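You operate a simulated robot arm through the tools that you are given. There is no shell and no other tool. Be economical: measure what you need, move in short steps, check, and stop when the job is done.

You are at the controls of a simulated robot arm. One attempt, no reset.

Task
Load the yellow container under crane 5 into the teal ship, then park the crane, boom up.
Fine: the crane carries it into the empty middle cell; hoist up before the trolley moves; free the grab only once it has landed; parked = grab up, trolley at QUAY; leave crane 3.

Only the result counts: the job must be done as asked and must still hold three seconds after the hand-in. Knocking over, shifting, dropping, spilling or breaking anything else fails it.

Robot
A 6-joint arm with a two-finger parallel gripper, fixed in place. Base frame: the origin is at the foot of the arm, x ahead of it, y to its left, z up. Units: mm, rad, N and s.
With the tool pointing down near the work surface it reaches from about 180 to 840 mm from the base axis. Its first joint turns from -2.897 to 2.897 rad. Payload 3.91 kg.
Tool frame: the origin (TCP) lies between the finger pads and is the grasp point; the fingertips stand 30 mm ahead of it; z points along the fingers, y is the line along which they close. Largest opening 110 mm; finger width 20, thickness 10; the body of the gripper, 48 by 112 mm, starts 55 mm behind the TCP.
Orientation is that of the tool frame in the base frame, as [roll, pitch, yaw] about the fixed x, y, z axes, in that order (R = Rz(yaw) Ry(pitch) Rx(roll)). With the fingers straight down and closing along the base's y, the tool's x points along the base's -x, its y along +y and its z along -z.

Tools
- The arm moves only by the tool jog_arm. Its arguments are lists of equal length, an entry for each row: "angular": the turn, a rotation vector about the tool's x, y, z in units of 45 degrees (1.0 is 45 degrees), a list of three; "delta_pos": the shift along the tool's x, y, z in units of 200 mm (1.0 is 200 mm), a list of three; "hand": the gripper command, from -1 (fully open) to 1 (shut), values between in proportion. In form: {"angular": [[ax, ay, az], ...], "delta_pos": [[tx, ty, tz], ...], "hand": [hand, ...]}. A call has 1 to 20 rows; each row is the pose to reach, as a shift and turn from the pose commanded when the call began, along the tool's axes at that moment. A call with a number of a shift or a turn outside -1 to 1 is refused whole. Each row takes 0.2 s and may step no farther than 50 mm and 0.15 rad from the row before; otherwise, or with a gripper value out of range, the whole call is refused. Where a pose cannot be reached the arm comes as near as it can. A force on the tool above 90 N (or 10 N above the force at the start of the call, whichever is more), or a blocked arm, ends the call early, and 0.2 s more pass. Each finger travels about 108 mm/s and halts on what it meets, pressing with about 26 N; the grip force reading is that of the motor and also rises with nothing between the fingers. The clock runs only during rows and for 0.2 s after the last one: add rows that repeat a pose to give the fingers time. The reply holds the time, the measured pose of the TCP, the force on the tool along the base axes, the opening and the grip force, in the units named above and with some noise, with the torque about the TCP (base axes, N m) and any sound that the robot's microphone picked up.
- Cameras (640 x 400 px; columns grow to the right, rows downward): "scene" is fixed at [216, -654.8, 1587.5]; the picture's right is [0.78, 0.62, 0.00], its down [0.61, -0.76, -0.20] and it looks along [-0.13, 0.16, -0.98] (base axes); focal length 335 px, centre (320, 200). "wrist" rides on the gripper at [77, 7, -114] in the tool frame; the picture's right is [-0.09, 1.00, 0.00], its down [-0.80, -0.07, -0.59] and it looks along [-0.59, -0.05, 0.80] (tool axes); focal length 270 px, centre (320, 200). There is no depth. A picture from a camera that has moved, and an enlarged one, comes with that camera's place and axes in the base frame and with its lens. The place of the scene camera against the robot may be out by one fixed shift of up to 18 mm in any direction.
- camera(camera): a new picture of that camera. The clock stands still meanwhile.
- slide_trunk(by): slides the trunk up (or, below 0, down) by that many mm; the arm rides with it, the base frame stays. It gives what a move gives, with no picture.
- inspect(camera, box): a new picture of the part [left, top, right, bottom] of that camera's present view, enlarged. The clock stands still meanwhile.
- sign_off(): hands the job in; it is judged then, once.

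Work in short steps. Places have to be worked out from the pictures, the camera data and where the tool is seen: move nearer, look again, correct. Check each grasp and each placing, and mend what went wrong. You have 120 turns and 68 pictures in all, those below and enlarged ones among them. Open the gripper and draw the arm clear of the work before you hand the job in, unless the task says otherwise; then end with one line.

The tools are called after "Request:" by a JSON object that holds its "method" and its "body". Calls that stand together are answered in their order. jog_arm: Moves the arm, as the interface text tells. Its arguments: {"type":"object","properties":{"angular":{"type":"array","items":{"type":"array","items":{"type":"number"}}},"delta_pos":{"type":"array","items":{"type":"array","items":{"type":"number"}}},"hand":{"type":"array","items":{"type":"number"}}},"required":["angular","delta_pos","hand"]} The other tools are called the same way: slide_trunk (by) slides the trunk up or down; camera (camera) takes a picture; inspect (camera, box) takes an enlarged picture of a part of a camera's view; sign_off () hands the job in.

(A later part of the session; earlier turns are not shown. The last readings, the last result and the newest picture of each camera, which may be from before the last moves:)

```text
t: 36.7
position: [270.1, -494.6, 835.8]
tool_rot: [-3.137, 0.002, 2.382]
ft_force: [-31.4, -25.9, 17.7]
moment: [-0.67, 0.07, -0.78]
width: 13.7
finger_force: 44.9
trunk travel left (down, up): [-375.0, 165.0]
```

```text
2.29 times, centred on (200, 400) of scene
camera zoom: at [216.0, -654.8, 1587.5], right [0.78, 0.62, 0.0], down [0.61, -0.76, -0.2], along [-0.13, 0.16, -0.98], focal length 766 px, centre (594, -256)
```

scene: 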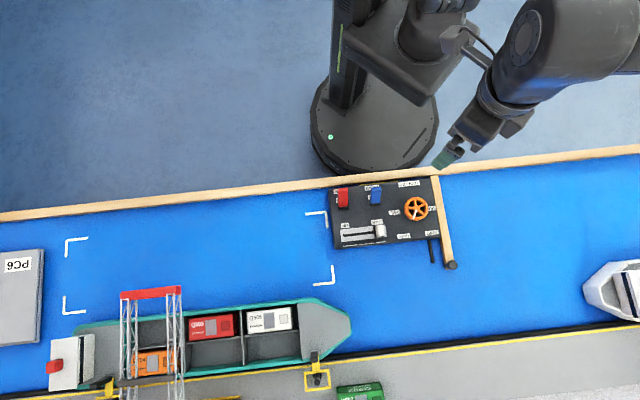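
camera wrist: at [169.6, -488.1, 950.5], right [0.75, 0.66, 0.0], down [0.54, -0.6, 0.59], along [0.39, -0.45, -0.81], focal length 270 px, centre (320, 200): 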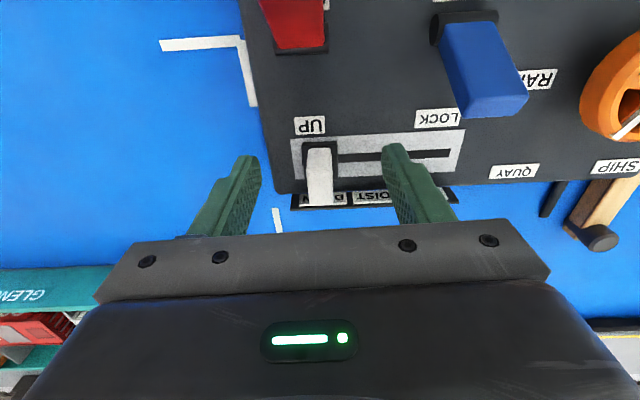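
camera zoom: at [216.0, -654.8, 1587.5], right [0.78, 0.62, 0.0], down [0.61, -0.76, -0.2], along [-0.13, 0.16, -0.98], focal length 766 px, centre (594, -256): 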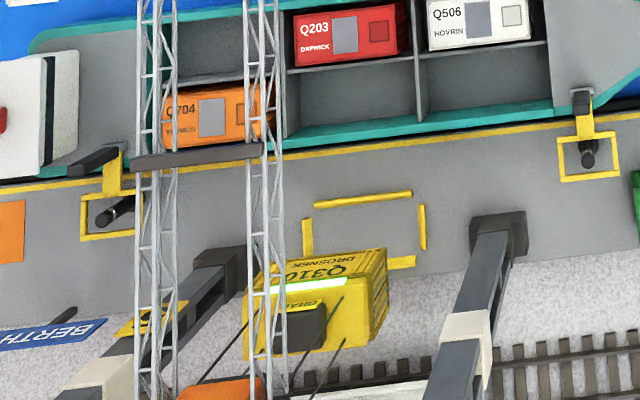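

Container hoisted. I release the knob, rise, and move above the wheel (hub ≈(308,-405), z≈821) while turning for a grip clear of the side batten.

Request:
{"method": "jog_arm", "body": {"angular": [[0, 0, 0], [0, 0, 0], [0, 0, 0], [0, 0, 0], [0, 0, -0.16], [0, 0, -0.32], [0, 0, -0.48], [0, 0, -0.64], [0, 0, -0.8], [0, 0, -0.96], [0, 0, -1]], "delta_pos": [[0, -0.01, 0], [0, -0.01, 0], [0, -0.01, -0.22], [0, -0.01, -0.45], [0.03, 0.07, -0.45], [0.06, 0.15, -0.45], [0.09, 0.23, -0.45], [0.12, 0.31, -0.45], [0.15, 0.39, -0.45], [0.17, 0.457, -0.45], [0.17, 0.457, -0.45]], "hand": [-0.4, -0.4, -0.4, -0.4, -0.6, -0.6, -0.6, -0.6, -0.6, -0.6, -0.6]}}

Request:
{"method": "jog_arm", "body": {"angular": [[0, 0, -0.16], [0, 0, -0.333]], "delta_pos": [[0, 0, 0], [0, 0, 0]], "hand": [-0.6, -0.6]}}

Request:
{"method": "camera", "body": {"camera": "wrist"}}

Request:
{"method": "inspect", "body": {"camera": "scene", "box": [60, 399, 340, 400]}}

```text
t: 39.1
position: [312.8, -402.9, 924.2]
tool_rot: [-3.142, -0.005, -3.114]
ft_force: [0.2, 0.0, -0.1]
moment: [-0.01, -0.02, 0.03]
width: 87.9
finger_force: 0.1
trunk travel left (down, up): [-375.0, 165.0]
```

```text
t: 39.7
position: [311.4, -403.3, 924.6]
tool_rot: [3.14, -0.005, -2.852]
ft_force: [0.0, 0.3, 0.0]
moment: [0.01, -0.03, 0.02]
width: 88.0
finger_force: 0.0
trunk travel left (down, up): [-375.0, 165.0]
```

```text
30 pictures are left
camera wrist: at [237.2, -419.5, 1039.0], right [-0.2, 0.98, 0.0], down [0.79, 0.16, 0.59], along [0.58, 0.12, -0.81], focal length 270 px, centre (320, 200)
```

wrist: 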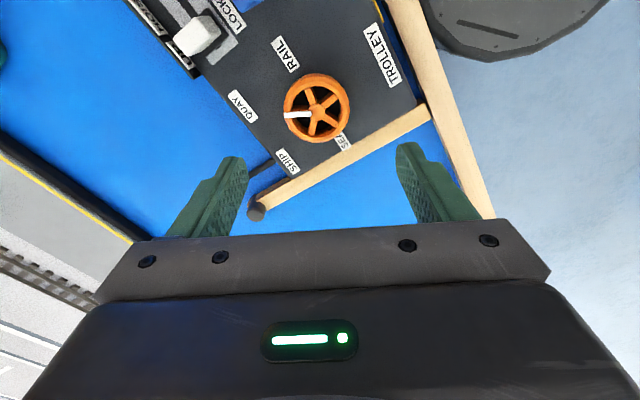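

```text
2.29 times, centred on (200, 400) of scene
camera zoom: at [216.0, -654.8, 1587.5], right [0.78, 0.62, 0.0], down [0.61, -0.76, -0.2], along [-0.13, 0.16, -0.98], focal length 766 px, centre (594, -256)
```

zoom: 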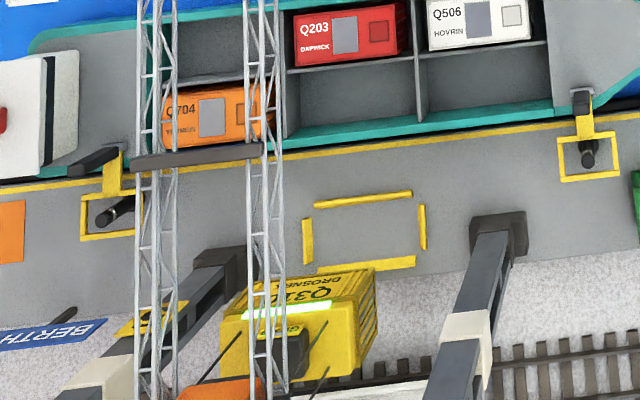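

Hoist is up. Zooming to refine the hub position before gripping.

Request:
{"method": "inspect", "body": {"camera": "wrist", "box": [240, 50, 400, 150]}}

```text
4.00 times, centred on (320, 100) of wrist
camera zoom: at [237.2, -419.5, 1039.0], right [-0.2, 0.98, 0.0], down [0.79, 0.16, 0.59], along [0.58, 0.12, -0.81], focal length 1081 px, centre (320, 600)
```

zoom: 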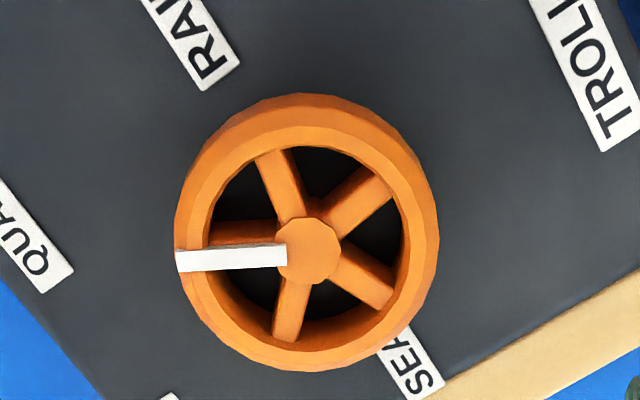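

Hub is 4 mm off in x, 1.5 mm in y; rim ≈53 mm wide. I correct, descend and close on the rim.

Request:
{"method": "jog_arm", "body": {"angular": [[0, 0, 0], [0, 0, 0], [0, 0, 0], [0, 0, 0], [0, 0, 0], [0, 0, 0]], "delta_pos": [[0.02, -0.008, 0.2], [0.02, -0.008, 0.4], [0.02, -0.008, 0.45], [0.02, -0.008, 0.45], [0.02, -0.008, 0.45], [0.02, -0.008, 0.45]], "hand": [-0.6, -0.6, -0.6, 0.6, 0.6, 0.6]}}

Request:
{"method": "camera", "body": {"camera": "wrist"}}

```text
t: 41.1
position: [310.3, -405.8, 834.1]
tool_rot: [3.14, -0.006, -2.853]
ft_force: [2.9, -5.6, -1.8]
moment: [-0.81, -0.42, -0.03]
width: 53.7
finger_force: 44.8
trunk travel left (down, up): [-375.0, 165.0]
```

```text
27 pictures are left
camera wrist: at [234.7, -422.3, 949.2], right [-0.2, 0.98, 0.0], down [0.79, 0.16, 0.59], along [0.58, 0.12, -0.81], focal length 270 px, centre (320, 200)
```

wrist: 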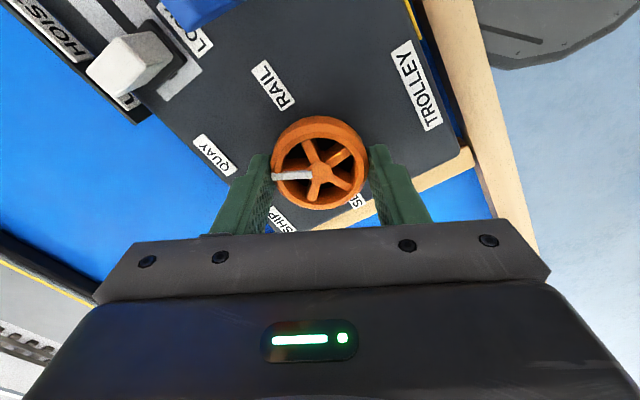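

Rim gripped. I turn it counter-clockwise 60° (QUAY→SHIP).

Request:
{"method": "jog_arm", "body": {"angular": [[0, 0, -0.1], [0, 0, -0.2], [0, 0, -0.3], [0, 0, -0.4], [0, 0, -0.5], [0, 0, -0.6], [0, 0, -0.7], [0, 0, -0.8], [0, 0, -0.9], [0, 0, -1]], "delta_pos": [[0, 0, 0], [0, 0, 0], [0, 0, 0], [0, 0, 0], [0, 0, 0], [0, 0, 0], [0, 0, 0], [0, 0, 0], [0, 0, 0], [0, 0, 0]], "hand": [1, 1, 1, 1, 1, 1, 1, 1, 1, 1]}}

Request:
{"method": "jog_arm", "body": {"angular": [[0, 0, -0.1], [0, 0, -0.2], [0, 0, -0.3], [0, 0, -0.333]], "delta_pos": [[0, 0, 0], [0, 0, 0], [0, 0, 0], [0, 0, 0]], "hand": [1, 1, 1, 1]}}

Request:
{"method": "camera", "body": {"camera": "wrist"}}

```text
t: 43.3
position: [308.5, -404.3, 834.7]
tool_rot: [3.136, -0.004, -2.064]
ft_force: [6.7, 7.0, 9.3]
moment: [-0.3, 0.0, -0.01]
width: 53.5
finger_force: 45.3
trunk travel left (down, up): [-375.0, 165.0]
```

```text
t: 44.3
position: [307.7, -404.8, 835.8]
tool_rot: [3.134, -0.002, -1.805]
ft_force: [-2.5, 9.5, -0.3]
moment: [-0.86, -0.38, -0.04]
width: 53.6
finger_force: 45.0
trunk travel left (down, up): [-375.0, 165.0]
```

```text
26 pictures are left
camera wrist: at [284.7, -479.1, 949.0], right [-0.95, 0.32, 0.01], down [0.26, 0.76, 0.59], along [0.18, 0.56, -0.81], focal length 270 px, centre (320, 200)
```

wrist: 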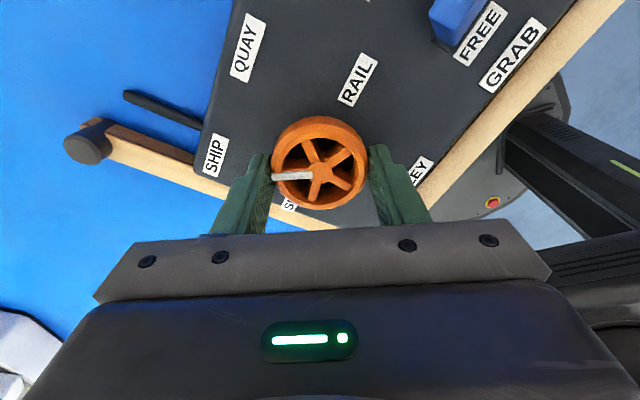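

The pointer now aims at SHIP. I check the crane, holding the wheel.

Request:
{"method": "inspect", "body": {"camera": "scene", "box": [60, 399, 340, 400]}}

```text
2.29 times, centred on (200, 400) of scene
camera zoom: at [216.0, -654.8, 1587.5], right [0.78, 0.62, 0.0], down [0.61, -0.76, -0.2], along [-0.13, 0.16, -0.98], focal length 766 px, centre (594, -256)
```

zoom: 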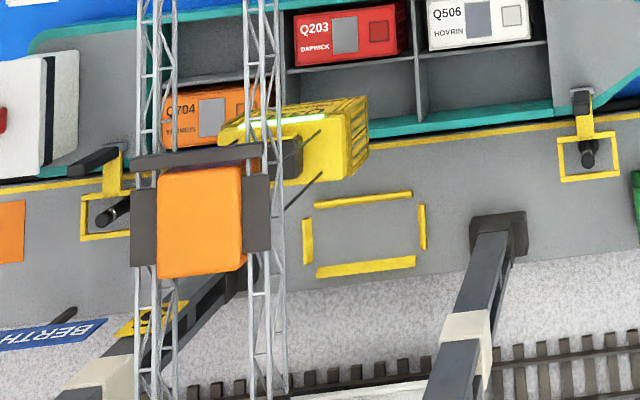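

The trolley has moved out over the ship. I release the wheel, rise and return above the slider while turning back to the slider yaw.

Request:
{"method": "jog_arm", "body": {"angular": [[0, 0, 0], [0, 0, 0], [0, 0, 0], [0, 0, 0], [0, 0, 0.16], [0, 0, 0.32], [0, 0, 0.48], [0, 0, 0.64], [0, 0, 0.8], [0, 0, 0.96], [0, 0, 1]], "delta_pos": [[0, 0, 0], [0, 0, 0], [0, 0, -0.22], [0, 0, -0.44], [0.07, 0.01, -0.475], [0.15, 0.02, -0.475], [0.23, 0.03, -0.475], [0.31, 0.04, -0.475], [0.39, 0.05, -0.475], [0.47, 0.07, -0.475], [0.489, 0.072, -0.475]], "hand": [-0.5, -0.5, -0.5, -0.5, -0.3, -0.3, -0.3, -0.3, -0.3, -0.3, -0.3]}}

Request:
{"method": "jog_arm", "body": {"angular": [[0, 0, 0.16], [0, 0, 0.32], [0, 0, 0.48], [0, 0, 0.64], [0, 0, 0.8], [0, 0, 0.96], [0, 0, 1]], "delta_pos": [[0, 0, 0], [0, 0, 0], [0, 0, 0], [0, 0, 0], [0, 0, 0], [0, 0, 0], [0, 0, 0]], "hand": [-0.3, -0.3, -0.3, -0.3, -0.3, -0.3, -0.3]}}

Request:
{"method": "jog_arm", "body": {"angular": [[0, 0, 0.16], [0, 0, 0.32], [0, 0, 0.48], [0, 0, 0.667]], "delta_pos": [[0, 0, 0], [0, 0, 0], [0, 0, 0], [0, 0, 0]], "hand": [-0.3, -0.3, -0.3, -0.3]}}

Request:
{"method": "camera", "body": {"camera": "wrist"}}

Request:
{"method": "inspect", "body": {"camera": "scene", "box": [60, 399, 340, 400]}}

```text
t: 46.7
position: [273.0, -497.2, 930.4]
tool_rot: [3.139, -0.004, -2.594]
ft_force: [-0.1, -0.8, 0.3]
moment: [0.01, -0.01, 0.04]
width: 71.7
finger_force: 0.1
trunk travel left (down, up): [-375.0, 165.0]
```

```text
t: 48.3
position: [273.0, -497.4, 930.8]
tool_rot: [-3.14, -0.006, 2.906]
ft_force: [0.6, 0.1, 0.4]
moment: [-0.01, 0.02, -0.02]
width: 71.6
finger_force: 0.0
trunk travel left (down, up): [-375.0, 165.0]
```

```text
t: 49.3
position: [273.4, -497.3, 929.0]
tool_rot: [-3.138, -0.003, 2.382]
ft_force: [-0.1, -0.1, 0.2]
moment: [0.03, 0.0, 0.05]
width: 71.7
finger_force: 0.1
trunk travel left (down, up): [-375.0, 165.0]
```

```text
24 pictures are left
camera wrist: at [222.3, -440.7, 1044.5], right [0.75, 0.66, 0.0], down [0.53, -0.6, 0.59], along [0.39, -0.45, -0.81], focal length 270 px, centre (320, 200)
```

wrist: 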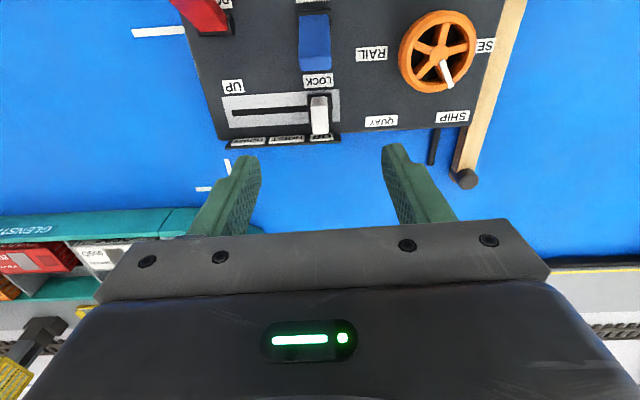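

```text
2.29 times, centred on (200, 400) of scene
camera zoom: at [216.0, -654.8, 1587.5], right [0.78, 0.62, 0.0], down [0.61, -0.76, -0.2], along [-0.13, 0.16, -0.98], focal length 766 px, centre (594, -256)
```

zoom: 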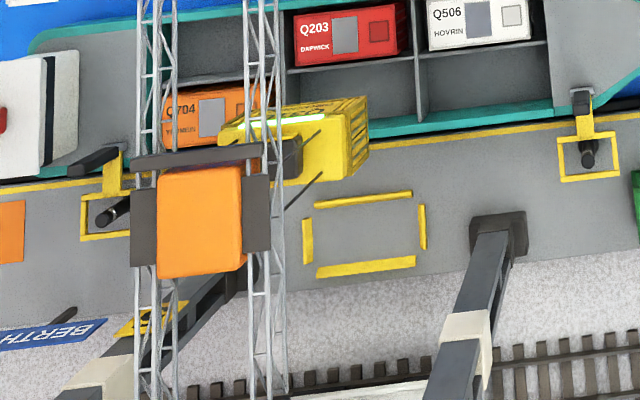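

Pointer at SHIP and trolley steady over the quay-side row. I grip the knob and lower partway to check alignment.

Request:
{"method": "jog_arm", "body": {"angular": [[0, 0, 0], [0, 0, 0], [0, 0, 0], [0, 0, 0], [0, 0, 0], [0, 0, 0]], "delta_pos": [[0, 0, 0.2], [0, 0, 0.4], [0, 0, 0.465], [0, 0, 0.465], [0, 0, 0.465], [0, 0, 0.465]], "hand": [-0.3, -0.3, -0.3, 1, 1, 1]}}

Request:
{"method": "jog_arm", "body": {"angular": [[0, 0, 0], [0, 0, 0], [0, 0, 0], [0, 0, 0], [0, 0, 0], [0, 0, 0], [0, 0, 0]], "delta_pos": [[0, -0.04, 0], [0.002, -0.08, 0], [0.003, -0.12, 0], [0.004, -0.16, 0], [0.005, -0.2, 0], [0.005, -0.2, 0], [0.005, -0.2, 0]], "hand": [1, 1, 1, 1, 1, 1, 1]}}

Request:
{"method": "inspect", "body": {"camera": "scene", "box": [60, 399, 340, 400]}}

```text
t: 50.7
position: [271.9, -497.5, 835.0]
tool_rot: [-3.139, -0.005, 2.382]
ft_force: [-4.9, -5.8, -3.0]
moment: [-0.28, -0.41, -0.94]
width: 13.5
finger_force: 44.7
trunk travel left (down, up): [-375.0, 165.0]
```

```text
t: 52.3
position: [244.2, -526.8, 835.3]
tool_rot: [-3.139, -0.004, 2.383]
ft_force: [2.5, -3.0, -8.5]
moment: [0.22, -0.07, -0.89]
width: 13.4
finger_force: 45.4
trunk travel left (down, up): [-375.0, 165.0]
```

```text
2.29 times, centred on (200, 400) of scene
camera zoom: at [216.0, -654.8, 1587.5], right [0.78, 0.62, 0.0], down [0.61, -0.76, -0.2], along [-0.13, 0.16, -0.98], focal length 766 px, centre (594, -256)
```

zoom: 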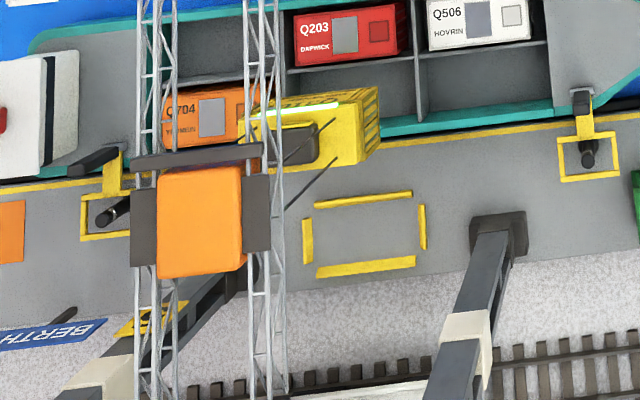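

Heading for the middle quay-side cell (expected ≈(343,105), matching the extrapolation). I lower fully.

Request:
{"method": "jog_arm", "body": {"angular": [[0, 0, 0], [0, 0, 0], [0, 0, 0], [0, 0, 0], [0, 0, 0], [0, 0, 0], [0, 0, 0], [0, 0, 0], [0, 0, 0], [0, 0, 0], [0, 0, 0], [0, 0, 0], [0, 0, 0], [0, 0, 0]], "delta_pos": [[0, -0.03, 0], [0.002, -0.06, 0], [0.003, -0.09, 0], [0.004, -0.12, 0], [0.005, -0.15, 0], [0.005, -0.168, 0], [0.005, -0.168, 0], [0.005, -0.168, 0], [0.005, -0.168, 0], [0.005, -0.168, 0], [0.005, -0.168, 0], [0.005, -0.168, 0], [0.005, -0.168, 0], [0.005, -0.168, 0]], "hand": [1, 1, 1, 1, 1, 1, 1, 1, 1, 1, 1, 1, 1, 1]}}

Request:
{"method": "inspect", "body": {"camera": "scene", "box": [60, 399, 340, 400]}}

```text
t: 55.3
position: [221.2, -548.7, 835.4]
tool_rot: [-3.138, -0.005, 2.381]
ft_force: [28.1, 18.6, -22.7]
moment: [0.53, -0.54, -0.84]
width: 13.7
finger_force: 45.6
trunk travel left (down, up): [-375.0, 165.0]
```

```text
2.29 times, centred on (200, 400) of scene
camera zoom: at [216.0, -654.8, 1587.5], right [0.78, 0.62, 0.0], down [0.61, -0.76, -0.2], along [-0.13, 0.16, -0.98], focal length 766 px, centre (594, -256)
```

zoom: 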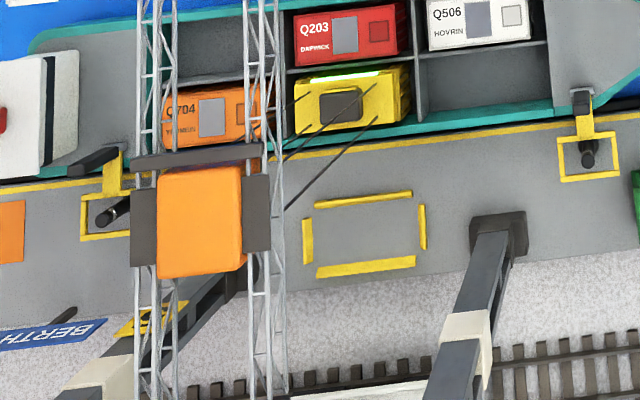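

Container sits in the middle cell. I release the knob, rise and go to the quay side of the GRAB lever with closed fingers.

Request:
{"method": "jog_arm", "body": {"angular": [[0, 0, 0], [0, 0, 0], [0, 0, 0], [0, 0, 0], [0, 0, 0], [0, 0, 0], [0, 0, 0]], "delta_pos": [[0, 0.02, 0], [0, 0.02, 0], [0, 0.02, -0.22], [0, 0.02, -0.42], [0.02, 0.16, -0.5], [0.04, 0.3, -0.5], [0.059, 0.369, -0.5]], "hand": [-0.3, -0.3, -0.3, -0.3, 1, 1, 1]}}

Request:
{"method": "camera", "body": {"camera": "wrist"}}

```text
t: 56.9
position: [263.8, -488.6, 936.8]
tool_rot: [-3.138, -0.003, 2.383]
ft_force: [-0.1, 0.5, 0.0]
moment: [0.01, -0.01, -0.01]
width: 0.0
finger_force: 26.1
trunk travel left (down, up): [-375.0, 165.0]
```

```text
20 pictures are left
camera wrist: at [212.8, -431.3, 1050.8], right [0.75, 0.66, 0.0], down [0.54, -0.6, 0.59], along [0.39, -0.45, -0.81], focal length 270 px, centre (320, 200)
```

wrist: 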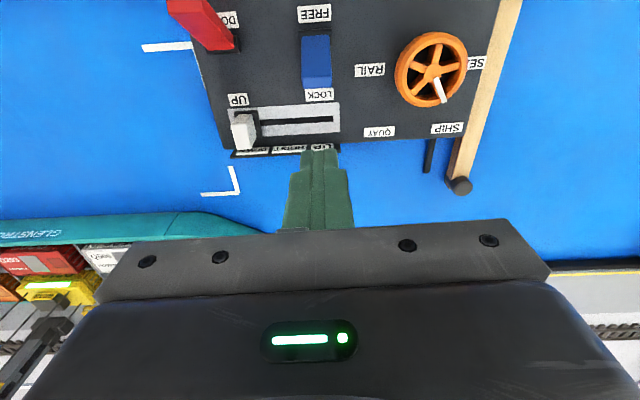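

Aligned with 18 mm clearance. Descend and push back toward FREE.

Request:
{"method": "jog_arm", "body": {"angular": [[0, 0, 0], [0, 0, 0], [0, 0, 0]], "delta_pos": [[0, 0, 0.2], [0, 0, 0.4], [0, 0, 0.455]], "hand": [1, 1, 1]}}

Request:
{"method": "jog_arm", "body": {"angular": [[0, 0, 0], [0, 0, 0], [0, 0, 0], [0, 0, 0], [0, 0, 0], [0, 0, 0]], "delta_pos": [[0.05, 0, 0], [0.09, 0, 0], [0.12, 0, 0], [0.15, 0, 0], [0.175, 0, 0], [0.19, 0, 0]], "hand": [1, 1, 1, 1, 1, 1]}}

Request:
{"method": "camera", "body": {"camera": "wrist"}}

```text
t: 57.7
position: [260.8, -487.0, 843.6]
tool_rot: [-3.136, -0.003, 2.382]
ft_force: [0.0, 0.4, -0.4]
moment: [0.01, 0.01, 0.03]
width: 0.1
finger_force: 26.5
trunk travel left (down, up): [-375.0, 165.0]
```

```text
t: 59.1
position: [234.7, -461.3, 845.5]
tool_rot: [-3.138, -0.003, 2.382]
ft_force: [0.0, -0.4, -0.3]
moment: [-0.03, -0.02, 0.04]
width: 0.0
finger_force: 26.3
trunk travel left (down, up): [-375.0, 165.0]
```

```text
19 pictures are left
camera wrist: at [183.8, -404.4, 960.3], right [0.75, 0.66, 0.0], down [0.54, -0.6, 0.59], along [0.39, -0.45, -0.81], focal length 270 px, centre (320, 200)
```

wrist: 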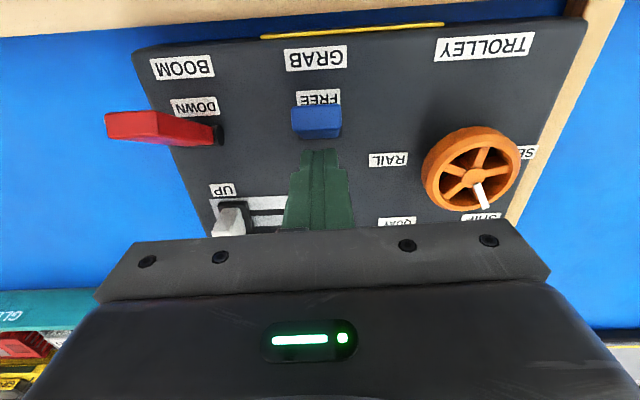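

Lever is at FREE. I rise, go over the knob at DOWN and check the grab light before hoisting.

Request:
{"method": "jog_arm", "body": {"angular": [[0, 0, 0], [0, 0, 0], [0, 0, 0], [0, 0, 0], [0, 0, 0], [0, 0, 0], [0, 0, 0]], "delta_pos": [[-0.01, 0, -0.2], [-0.02, 0, -0.4], [-0.1, -0.12, -0.45], [-0.17, -0.24, -0.45], [-0.247, -0.353, -0.45], [-0.247, -0.353, -0.22], [-0.247, -0.353, 0.05]], "hand": [1, 0, -0.3, -0.3, -0.3, -0.3, -0.3]}}

Request:
{"method": "inspect", "body": {"camera": "scene", "box": [60, 399, 340, 400]}}

Request:
{"method": "camera", "body": {"camera": "wrist"}}

```text
refused: row 7 steps farther than a row can; nothing moved
```

```text
2.29 times, centred on (200, 400) of scene
camera zoom: at [216.0, -654.8, 1587.5], right [0.78, 0.62, 0.0], down [0.61, -0.76, -0.2], along [-0.13, 0.16, -0.98], focal length 766 px, centre (594, -256)
```

zoom: 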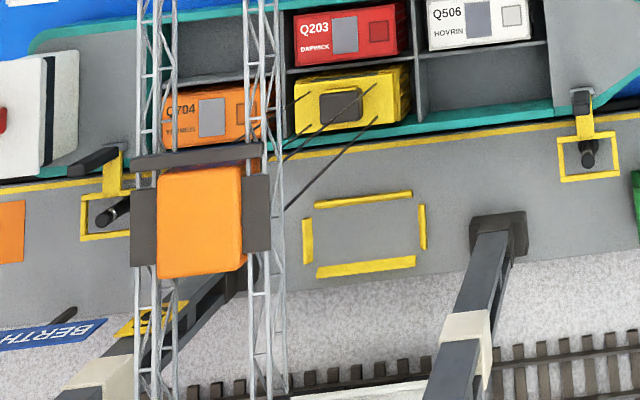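

```text
17 pictures are left
camera wrist: at [183.8, -404.4, 960.3], right [0.75, 0.66, 0.0], down [0.54, -0.6, 0.59], along [0.39, -0.45, -0.81], focal length 270 px, centre (320, 200)
```

wrist: 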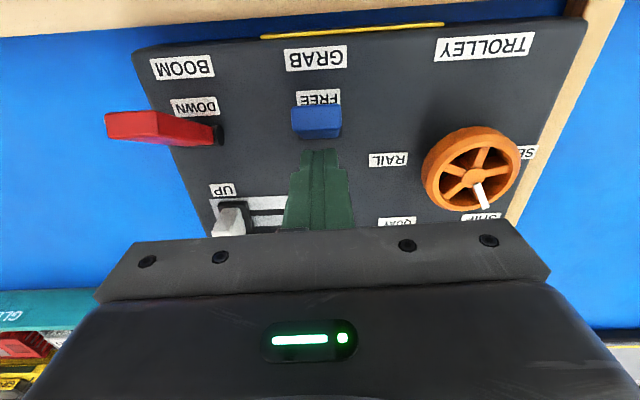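

Grab light is off: freed with the box landed. I repeat the move to the knob with smaller steps, grip it and slide to UP.

Request:
{"method": "jog_arm", "body": {"angular": [[0, 0, 0], [0, 0, 0], [0, 0, 0], [0, 0, 0], [0, 0, 0], [0, 0, 0], [0, 0, 0], [0, 0, 0]], "delta_pos": [[-0.01, 0, -0.2], [-0.02, 0, -0.4], [-0.1, -0.12, -0.45], [-0.17, -0.24, -0.45], [-0.247, -0.353, -0.45], [-0.247, -0.353, -0.25], [-0.247, -0.353, -0.05], [-0.247, -0.353, 0.05]], "hand": [1, 0, -0.3, -0.3, -0.3, -0.3, -0.3, -0.3]}}

Request:
{"method": "jog_arm", "body": {"angular": [[0, 0, 0], [0, 0, 0], [0, 0, 0], [0, 0, 0]], "delta_pos": [[0, 0, 0], [0, 0, 0], [0, 0, 0], [0, 0, 0]], "hand": [0.3, 1, 1, 1]}}

```text
t: 60.9
position: [220.7, -547.4, 833.3]
tool_rot: [-3.137, -0.004, 2.382]
ft_force: [0.1, -0.7, -1.3]
moment: [0.02, 0.03, 0.0]
width: 71.7
finger_force: 0.1
trunk travel left (down, up): [-375.0, 165.0]
```

```text
t: 61.9
position: [221.3, -546.4, 834.3]
tool_rot: [-3.137, -0.004, 2.382]
ft_force: [4.7, 4.8, -1.7]
moment: [0.14, -0.38, -0.86]
width: 13.6
finger_force: 45.7
trunk travel left (down, up): [-375.0, 165.0]
```

Knob gripped; slide to UP and hold.

Request:
{"method": "jog_arm", "body": {"angular": [[0, 0, 0], [0, 0, 0], [0, 0, 0], [0, 0, 0], [0, 0, 0], [0, 0, 0], [0, 0, 0], [0, 0, 0], [0, 0, 0], [0, 0, 0], [0, 0, 0], [0, 0, 0], [0, 0, 0], [0, 0, 0]], "delta_pos": [[-0.001, 0.04, 0], [-0.002, 0.08, 0], [-0.003, 0.12, 0], [-0.004, 0.16, 0], [-0.005, 0.2, 0], [-0.007, 0.24, 0], [-0.009, 0.28, 0], [-0.01, 0.32, 0], [-0.011, 0.36, 0], [-0.011, 0.38, 0], [-0.011, 0.38, 0], [-0.011, 0.38, 0], [-0.011, 0.38, 0], [-0.011, 0.38, 0]], "hand": [1, 1, 1, 1, 1, 1, 1, 1, 1, 1, 1, 1, 1, 1]}}

Request:
{"method": "inspect", "body": {"camera": "scene", "box": [60, 399, 340, 400]}}

```text
t: 64.9
position: [271.6, -496.4, 834.4]
tool_rot: [-3.14, -0.007, 2.382]
ft_force: [-39.0, -21.3, -22.7]
moment: [-0.23, 0.64, -0.8]
width: 13.6
finger_force: 45.6
trunk travel left (down, up): [-375.0, 165.0]
```

```text
2.29 times, centred on (200, 400) of scene
camera zoom: at [216.0, -654.8, 1587.5], right [0.78, 0.62, 0.0], down [0.61, -0.76, -0.2], along [-0.13, 0.16, -0.98], focal length 766 px, centre (594, -256)
```

zoom: 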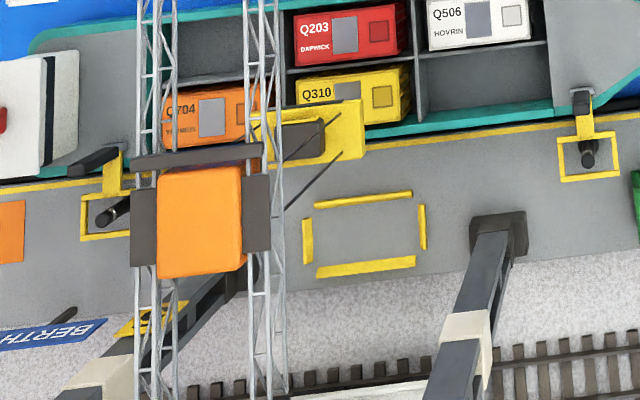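

The box stays in the cell and the grab rises empty. I release and move above the wheel with the yaw for turning back.

Request:
{"method": "jog_arm", "body": {"angular": [[0, 0, 0], [0, 0, 0], [0, 0, 0], [0, 0, 0], [0, 0, -0.16], [0, 0, -0.32], [0, 0, -0.48], [0, 0, -0.64], [0, 0, -0.8], [0, 0, -0.96], [0, 0, -1]], "delta_pos": [[0, -0.01, 0], [0, -0.01, 0], [0, -0.01, -0.22], [0, -0.01, -0.45], [0.03, 0.07, -0.45], [0.06, 0.15, -0.45], [0.09, 0.23, -0.45], [0.12, 0.31, -0.45], [0.15, 0.39, -0.45], [0.178, 0.454, -0.45], [0.178, 0.454, -0.45]], "hand": [-0.4, -0.4, -0.4, -0.4, -0.6, -0.6, -0.6, -0.6, -0.6, -0.6, -0.6]}}

Request:
{"method": "jog_arm", "body": {"angular": [[0, 0, -0.16], [0, 0, -0.32], [0, 0, -0.48], [0, 0, -0.64], [0, 0, -0.8], [0, 0, -0.96], [0, 0, -1]], "delta_pos": [[0, 0, 0], [0, 0, 0], [0, 0, 0], [0, 0, 0], [0, 0, 0], [0, 0, 0], [0, 0, 0]], "hand": [-0.6, -0.6, -0.6, -0.6, -0.6, -0.6, -0.6]}}

Request:
{"method": "jog_arm", "body": {"angular": [[0, 0, -0.16], [0, 0, -0.32], [0, 0, -0.48], [0, 0, -0.667]], "delta_pos": [[0, 0, 0], [0, 0, 0], [0, 0, 0], [0, 0, 0]], "hand": [-0.6, -0.6, -0.6, -0.6]}}

Request:
{"method": "camera", "body": {"camera": "wrist"}}

Request:
{"method": "inspect", "body": {"camera": "scene", "box": [60, 399, 340, 400]}}

```text
t: 67.3
position: [313.9, -401.2, 926.2]
tool_rot: [-3.141, -0.005, -3.113]
ft_force: [0.1, 0.0, -0.2]
moment: [0.03, 0.0, 0.01]
width: 88.1
finger_force: 0.0
trunk travel left (down, up): [-375.0, 165.0]
```

```text
t: 68.9
position: [312.4, -402.7, 925.9]
tool_rot: [3.139, -0.003, -2.328]
ft_force: [-0.4, -0.1, 0.7]
moment: [0.03, 0.04, -0.02]
width: 88.1
finger_force: 0.2
trunk travel left (down, up): [-375.0, 165.0]
```

```text
t: 69.9
position: [312.1, -402.6, 925.5]
tool_rot: [3.135, -0.001, -1.802]
ft_force: [0.7, -0.4, 1.3]
moment: [-0.01, 0.0, 0.01]
width: 87.9
finger_force: 0.0
trunk travel left (down, up): [-375.0, 165.0]
```

```text
15 pictures are left
camera wrist: at [288.7, -476.9, 1040.0], right [-0.95, 0.32, 0.01], down [0.26, 0.76, 0.59], along [0.18, 0.56, -0.81], focal length 270 px, centre (320, 200)
```

wrist: 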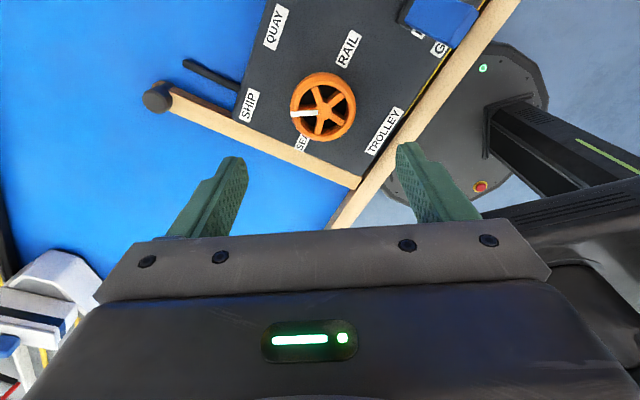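

```text
2.29 times, centred on (200, 400) of scene
camera zoom: at [216.0, -654.8, 1587.5], right [0.78, 0.62, 0.0], down [0.61, -0.76, -0.2], along [-0.13, 0.16, -0.98], focal length 766 px, centre (594, -256)
```

zoom: 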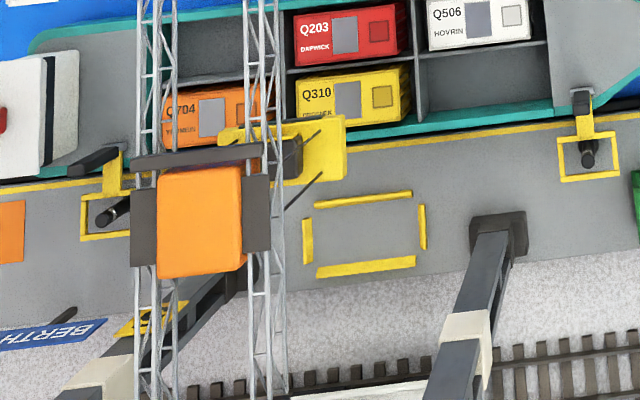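

Grab is fully up. Correct 3–4 mm, descend and grip the rim.

Request:
{"method": "jog_arm", "body": {"angular": [[0, 0, 0], [0, 0, 0], [0, 0, 0], [0, 0, 0], [0, 0, 0], [0, 0, 0]], "delta_pos": [[0.018, 0.015, 0.2], [0.018, 0.015, 0.4], [0.018, 0.015, 0.455], [0.018, 0.015, 0.455], [0.018, 0.015, 0.455], [0.018, 0.015, 0.455]], "hand": [-0.6, -0.6, -0.6, 1, 1, 1]}}

Request:
{"method": "jog_arm", "body": {"angular": [[0, 0, 0.1], [0, 0, 0.2], [0, 0, 0.3], [0, 0, 0.4], [0, 0, 0.5], [0, 0, 0.6], [0, 0, 0.7], [0, 0, 0.8], [0, 0, 0.9], [0, 0, 1]], "delta_pos": [[0, 0, 0], [0, 0, 0], [0, 0, 0], [0, 0, 0], [0, 0, 0], [0, 0, 0], [0, 0, 0], [0, 0, 0], [0, 0, 0], [0, 0, 0]], "hand": [1, 1, 1, 1, 1, 1, 1, 1, 1, 1]}}

Request:
{"method": "jog_arm", "body": {"angular": [[0, 0, 0.1], [0, 0, 0.2], [0, 0, 0.3], [0, 0, 0.333]], "delta_pos": [[0, 0, 0], [0, 0, 0], [0, 0, 0], [0, 0, 0]], "hand": [1, 1, 1, 1]}}

Request:
{"method": "camera", "body": {"camera": "wrist"}}

```text
t: 71.3
position: [309.1, -404.4, 834.3]
tool_rot: [3.135, -0.002, -1.807]
ft_force: [-2.2, 1.2, -3.0]
moment: [-0.49, -0.28, -0.01]
width: 53.9
finger_force: 45.1
trunk travel left (down, up): [-375.0, 165.0]
```

```text
t: 73.5
position: [308.6, -404.0, 834.8]
tool_rot: [-3.141, -0.006, -2.592]
ft_force: [2.8, -0.1, 11.8]
moment: [0.79, 0.03, 0.01]
width: 53.5
finger_force: 45.3
trunk travel left (down, up): [-375.0, 165.0]
```

```text
t: 74.5
position: [309.2, -405.9, 836.3]
tool_rot: [-3.139, -0.006, -2.853]
ft_force: [10.0, -2.0, 18.4]
moment: [-0.22, 0.13, 0.03]
width: 53.7
finger_force: 45.5
trunk travel left (down, up): [-375.0, 165.0]
```

```text
13 pictures are left
camera wrist: at [234.4, -422.1, 949.7], right [-0.2, 0.98, 0.0], down [0.79, 0.16, 0.59], along [0.58, 0.12, -0.81], focal length 270 px, centre (320, 200)
```

wrist: 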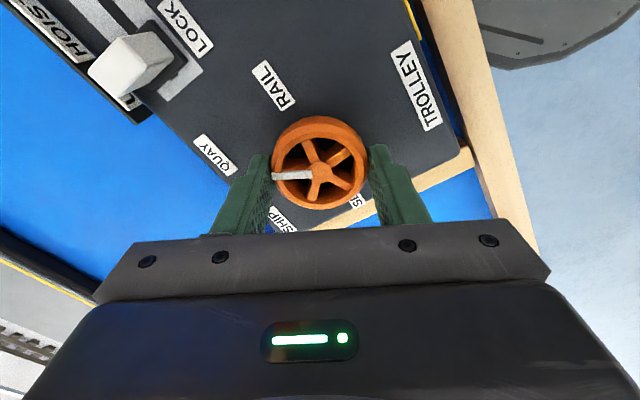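

Pointer back at QUAY. I release the wheel, rise, and travel to the robot side of the red BOOM lever while turning.

Request:
{"method": "jog_arm", "body": {"angular": [[0, 0, 0], [0, 0, 0], [0, 0, 0], [0, 0, 0], [0, 0, 0], [0, 0, 0.16], [0, 0, 0.32], [0, 0, 0.48], [0, 0, 0.64], [0, 0, 0.8], [0, 0, 0.96], [0, 0, 1]], "delta_pos": [[0, 0, 0], [0, 0, 0], [0, 0, -0.22], [0, 0, -0.44], [0, 0, -0.52], [0.15, -0.013, -0.52], [0.3, -0.026, -0.52], [0.45, -0.039, -0.52], [0.6, -0.052, -0.52], [0.75, -0.065, -0.52], [0.918, -0.077, -0.52], [0.918, -0.077, -0.52]], "hand": [-0.5, -0.5, -0.5, -0.5, 1, 1, 1, 1, 1, 1, 1, 1]}}

Request:
{"method": "jog_arm", "body": {"angular": [[0, 0, 0.16], [0, 0, 0.333]], "delta_pos": [[0, 0, 0], [0, 0, 0]], "hand": [1, 1]}}

Request:
{"method": "inspect", "body": {"camera": "scene", "box": [0, 399, 640, 400]}}

Request:
{"method": "camera", "body": {"camera": "wrist"}}

```text
t: 77.1
position: [137.1, -472.8, 939.7]
tool_rot: [-3.138, -0.002, 2.644]
ft_force: [-0.1, 0.2, 0.7]
moment: [-0.02, 0.01, -0.01]
width: 0.2
finger_force: 26.5
trunk travel left (down, up): [-375.0, 165.0]
```

```text
t: 77.7
position: [137.3, -472.7, 939.9]
tool_rot: [-3.139, -0.004, 2.382]
ft_force: [0.3, -0.5, -0.6]
moment: [0.06, 0.04, -0.02]
width: 0.0
finger_force: 26.0
trunk travel left (down, up): [-375.0, 165.0]
```

```text
1.00 times, centred on (320, 400) of scene (not enlarged: the box is as wide or as high as the picture)
camera zoom: at [216.0, -654.8, 1587.5], right [0.78, 0.62, 0.0], down [0.61, -0.76, -0.2], along [-0.13, 0.16, -0.98], focal length 335 px, centre (320, 0)
```

zoom: 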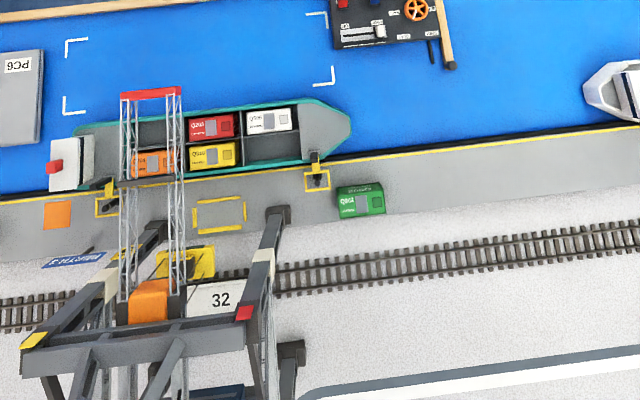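

```text
11 pictures are left
camera wrist: at [86.9, -416.1, 1054.1], right [0.75, 0.66, 0.0], down [0.54, -0.6, 0.59], along [0.39, -0.45, -0.81], focal length 270 px, centre (320, 200)
```

wrist: 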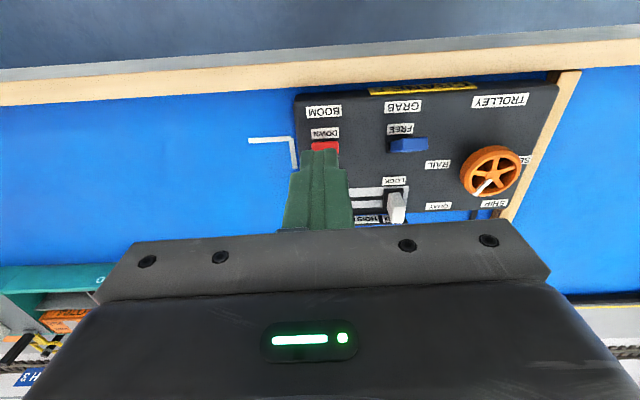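

Trolley is at QUAY with the grab up. Red lever's near edge is only ~14 mm ahead of the TCP, so I back 6 mm, shift 3 mm right and descend.

Request:
{"method": "jog_arm", "body": {"angular": [[0, 0, 0], [0, 0, 0], [0, 0, 0], [0, 0, 0]], "delta_pos": [[0.035, 0.015, 0.1], [0.035, 0.015, 0.25], [0.035, 0.015, 0.4], [0.035, 0.015, 0.475]], "hand": [1, 1, 1, 1]}}

Request:
{"method": "jog_arm", "body": {"angular": [[0, 0, 0], [0, 0, 0], [0, 0, 0], [0, 0, 0], [0, 0, 0], [0, 0, 0]], "delta_pos": [[-0.05, 0, 0], [-0.09, 0, 0], [-0.12, 0, 0], [-0.15, 0, 0], [-0.17, 0, 0], [-0.19, 0, 0]], "hand": [1, 1, 1, 1, 1, 1]}}

Request:
{"method": "camera", "body": {"camera": "wrist"}}

```text
t: 78.7
position: [134.1, -466.2, 844.6]
tool_rot: [-3.138, -0.006, 2.383]
ft_force: [0.6, -0.3, 0.7]
moment: [0.0, 0.02, 0.02]
width: 0.0
finger_force: 25.8
trunk travel left (down, up): [-375.0, 165.0]
```

```text
t: 80.1
position: [161.5, -490.8, 843.4]
tool_rot: [-3.138, -0.006, 2.382]
ft_force: [-0.6, 0.5, 0.4]
moment: [-0.02, 0.01, 0.03]
width: 0.0
finger_force: 26.7
trunk travel left (down, up): [-375.0, 165.0]
```

```text
10 pictures are left
camera wrist: at [110.6, -435.0, 958.7], right [0.75, 0.66, 0.0], down [0.54, -0.6, 0.59], along [0.39, -0.45, -0.81], focal length 270 px, centre (320, 200)
```

wrist: 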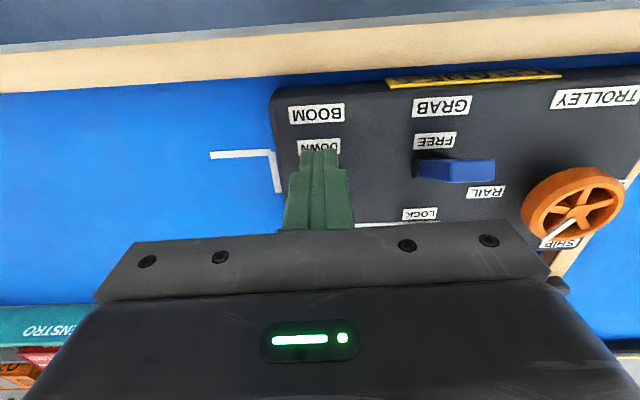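

No residual force, so it probably snapped over. I rise and back off to check.

Request:
{"method": "jog_arm", "body": {"angular": [[0, 0, 0], [0, 0, 0], [0, 0, 0], [0, 0, 0], [0, 0, 0], [0, 0, 0]], "delta_pos": [[0.02, 0, -0.2], [0.04, 0, -0.4], [0.04, 0.2, -0.5], [0.04, 0.4, -0.5], [0.04, 0.6, -0.5], [0.04, 0.6, -0.5]], "hand": [1, 1, 0, -1, -1, -1]}}

Request:
{"method": "camera", "body": {"camera": "wrist"}}

Request:
{"method": "inspect", "body": {"camera": "scene", "box": [0, 399, 640, 400]}}

```text
t: 81.5
position: [239.0, -399.5, 942.5]
tool_rot: [-3.137, -0.003, 2.382]
ft_force: [0.6, -0.7, 0.3]
moment: [-0.03, 0.01, -0.01]
width: 110.2
finger_force: 0.1
trunk travel left (down, up): [-375.0, 165.0]
```

```text
9 pictures are left
camera wrist: at [188.2, -342.4, 1057.6], right [0.75, 0.66, 0.0], down [0.54, -0.6, 0.59], along [0.39, -0.45, -0.81], focal length 270 px, centre (320, 200)
```

wrist: 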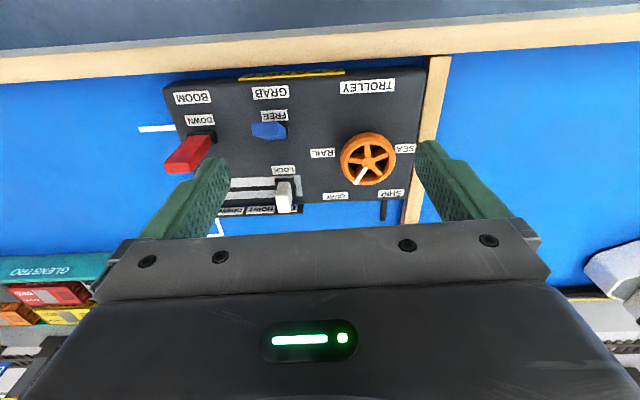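

```text
1.00 times, centred on (320, 400) of scene (not enlarged: the box is as wide or as high as the picture)
camera zoom: at [216.0, -654.8, 1587.5], right [0.78, 0.62, 0.0], down [0.61, -0.76, -0.2], along [-0.13, 0.16, -0.98], focal length 335 px, centre (320, 0)
```

zoom: 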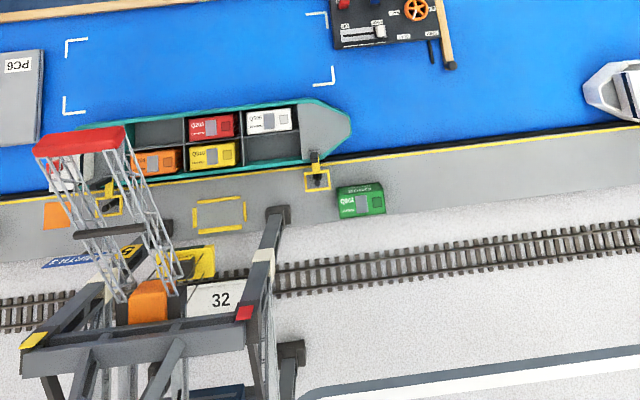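

The boom is rising. I draw the arm up clear and wait, then check again.

Request:
{"method": "jog_arm", "body": {"angular": [[0, 0, 0], [0, 0, 0], [0, 0, 0], [0, 0, 0], [0, 0, 0], [0, 0, 0], [0, 0, 0], [0, 0, 0], [0, 0, 0], [0, 0, 0], [0, 0, 0], [0, 0, 0], [0, 0, 0], [0, 0, 0], [0, 0, 0], [0, 0, 0], [0, 0, 0], [0, 0, 0], [0, 0, 0], [0, 0, 0]], "delta_pos": [[0, 0, -0.2], [0, 0, -0.4], [0, 0, -0.6], [0, 0, -0.75], [0, 0, -0.75], [0, 0, -0.75], [0, 0, -0.75], [0, 0, -0.75], [0, 0, -0.75], [0, 0, -0.75], [0, 0, -0.75], [0, 0, -0.75], [0, 0, -0.75], [0, 0, -0.75], [0, 0, -0.75], [0, 0, -0.75], [0, 0, -0.75], [0, 0, -0.75], [0, 0, -0.75], [0, 0, -0.75]], "hand": [-1, -1, -1, -1, -1, -1, -1, -1, -1, -1, -1, -1, -1, -1, -1, -1, -1, -1, -1, -1]}}

Request:
{"method": "inspect", "body": {"camera": "scene", "box": [0, 399, 640, 400]}}

Request:
{"method": "inspect", "body": {"camera": "wrist", "box": [160, 40, 440, 215]}}

```text
t: 85.7
position: [239.3, -399.9, 1094.3]
tool_rot: [-3.138, -0.004, 2.382]
ft_force: [0.1, 0.2, 0.5]
moment: [0.04, 0.0, -0.01]
width: 109.9
finger_force: 0.1
trunk travel left (down, up): [-375.0, 165.0]
```

```text
1.00 times, centred on (320, 400) of scene (not enlarged: the box is as wide or as high as the picture)
camera zoom: at [216.0, -654.8, 1587.5], right [0.78, 0.62, 0.0], down [0.61, -0.76, -0.2], along [-0.13, 0.16, -0.98], focal length 335 px, centre (320, 0)
```

zoom: 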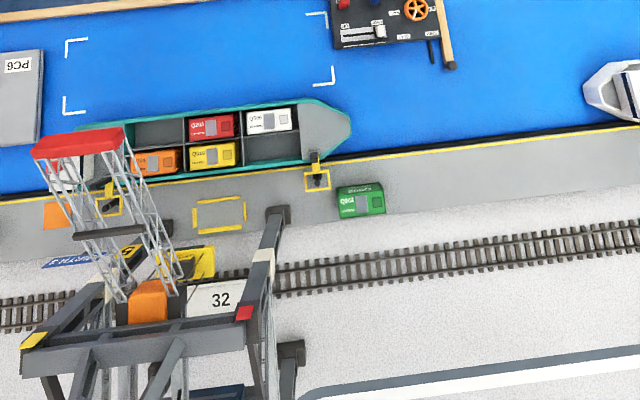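

```text
2.29 times, centred on (300, 128) of wrist
camera zoom: at [188.1, -342.9, 1207.8], right [0.75, 0.66, 0.0], down [0.54, -0.6, 0.59], along [0.39, -0.45, -0.81], focal length 618 px, centre (366, 366)
```

zoom: 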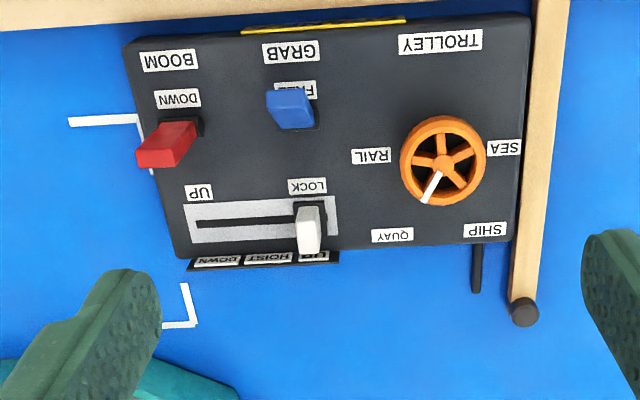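

The boom stopped only partly up and the red lever looks about upright, not at the UP stop. I go back behind it and push it on to the stop.

Request:
{"method": "jog_arm", "body": {"angular": [[0, 0, 0], [0, 0, 0], [0, 0, 0], [0, 0, 0], [0, 0, 0]], "delta_pos": [[0.03, -0.12, 0.15], [0.06, -0.24, 0.3], [0.09, -0.36, 0.45], [0.12, -0.48, 0.6], [0.154, -0.602, 0.75]], "hand": [-1, 1, 1, 1, 1]}}

Request:
{"method": "inspect", "body": {"camera": "wrist", "box": [260, 80, 420, 180]}}

```text
t: 86.9
position: [134.1, -465.1, 941.4]
tool_rot: [-3.139, -0.003, 2.385]
ft_force: [0.3, 0.1, -0.5]
moment: [0.01, 0.03, -0.01]
width: 0.0
finger_force: 26.0
trunk travel left (down, up): [-375.0, 165.0]
```

```text
4.00 times, centred on (340, 130) of wrist
camera zoom: at [84.5, -408.8, 1055.6], right [0.75, 0.66, 0.0], down [0.54, -0.6, 0.59], along [0.39, -0.45, -0.81], focal length 1081 px, centre (240, 480)
```

zoom: 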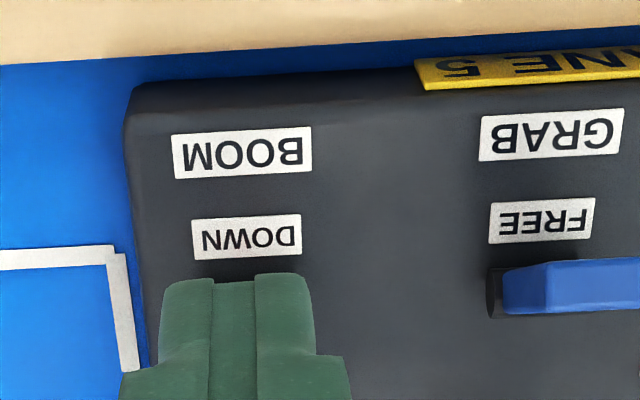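

Behind the lever and clear of it; descend and push to the stop.

Request:
{"method": "jog_arm", "body": {"angular": [[0, 0, 0], [0, 0, 0], [0, 0, 0]], "delta_pos": [[0, 0, 0.2], [0, 0, 0.4], [0, 0, 0.48]], "hand": [1, 1, 1]}}

Request:
{"method": "jog_arm", "body": {"angular": [[0, 0, 0], [0, 0, 0], [0, 0, 0], [0, 0, 0], [0, 0, 0], [0, 0, 0], [0, 0, 0], [0, 0, 0], [0, 0, 0]], "delta_pos": [[-0.08, 0, 0], [-0.13, 0, 0], [-0.16, 0, 0], [-0.19, 0, 0], [-0.21, 0, 0], [-0.23, 0, 0], [-0.24, 0, 0], [-0.25, 0, 0], [-0.26, 0, 0]], "hand": [1, 1, 1, 1, 1, 1, 1, 1, 1]}}

```text
t: 87.7
position: [134.4, -465.7, 847.8]
tool_rot: [-3.135, -0.002, 2.385]
ft_force: [-0.4, -0.1, 0.6]
moment: [-0.02, 0.0, 0.03]
width: 0.0
finger_force: 26.3
trunk travel left (down, up): [-375.0, 165.0]
```

```text
t: 89.7
position: [167.9, -498.2, 849.8]
tool_rot: [-3.139, -0.007, 2.383]
ft_force: [-16.0, 17.2, 1.7]
moment: [0.48, 0.51, -0.01]
width: 0.0
finger_force: 26.3
trunk travel left (down, up): [-375.0, 165.0]
```

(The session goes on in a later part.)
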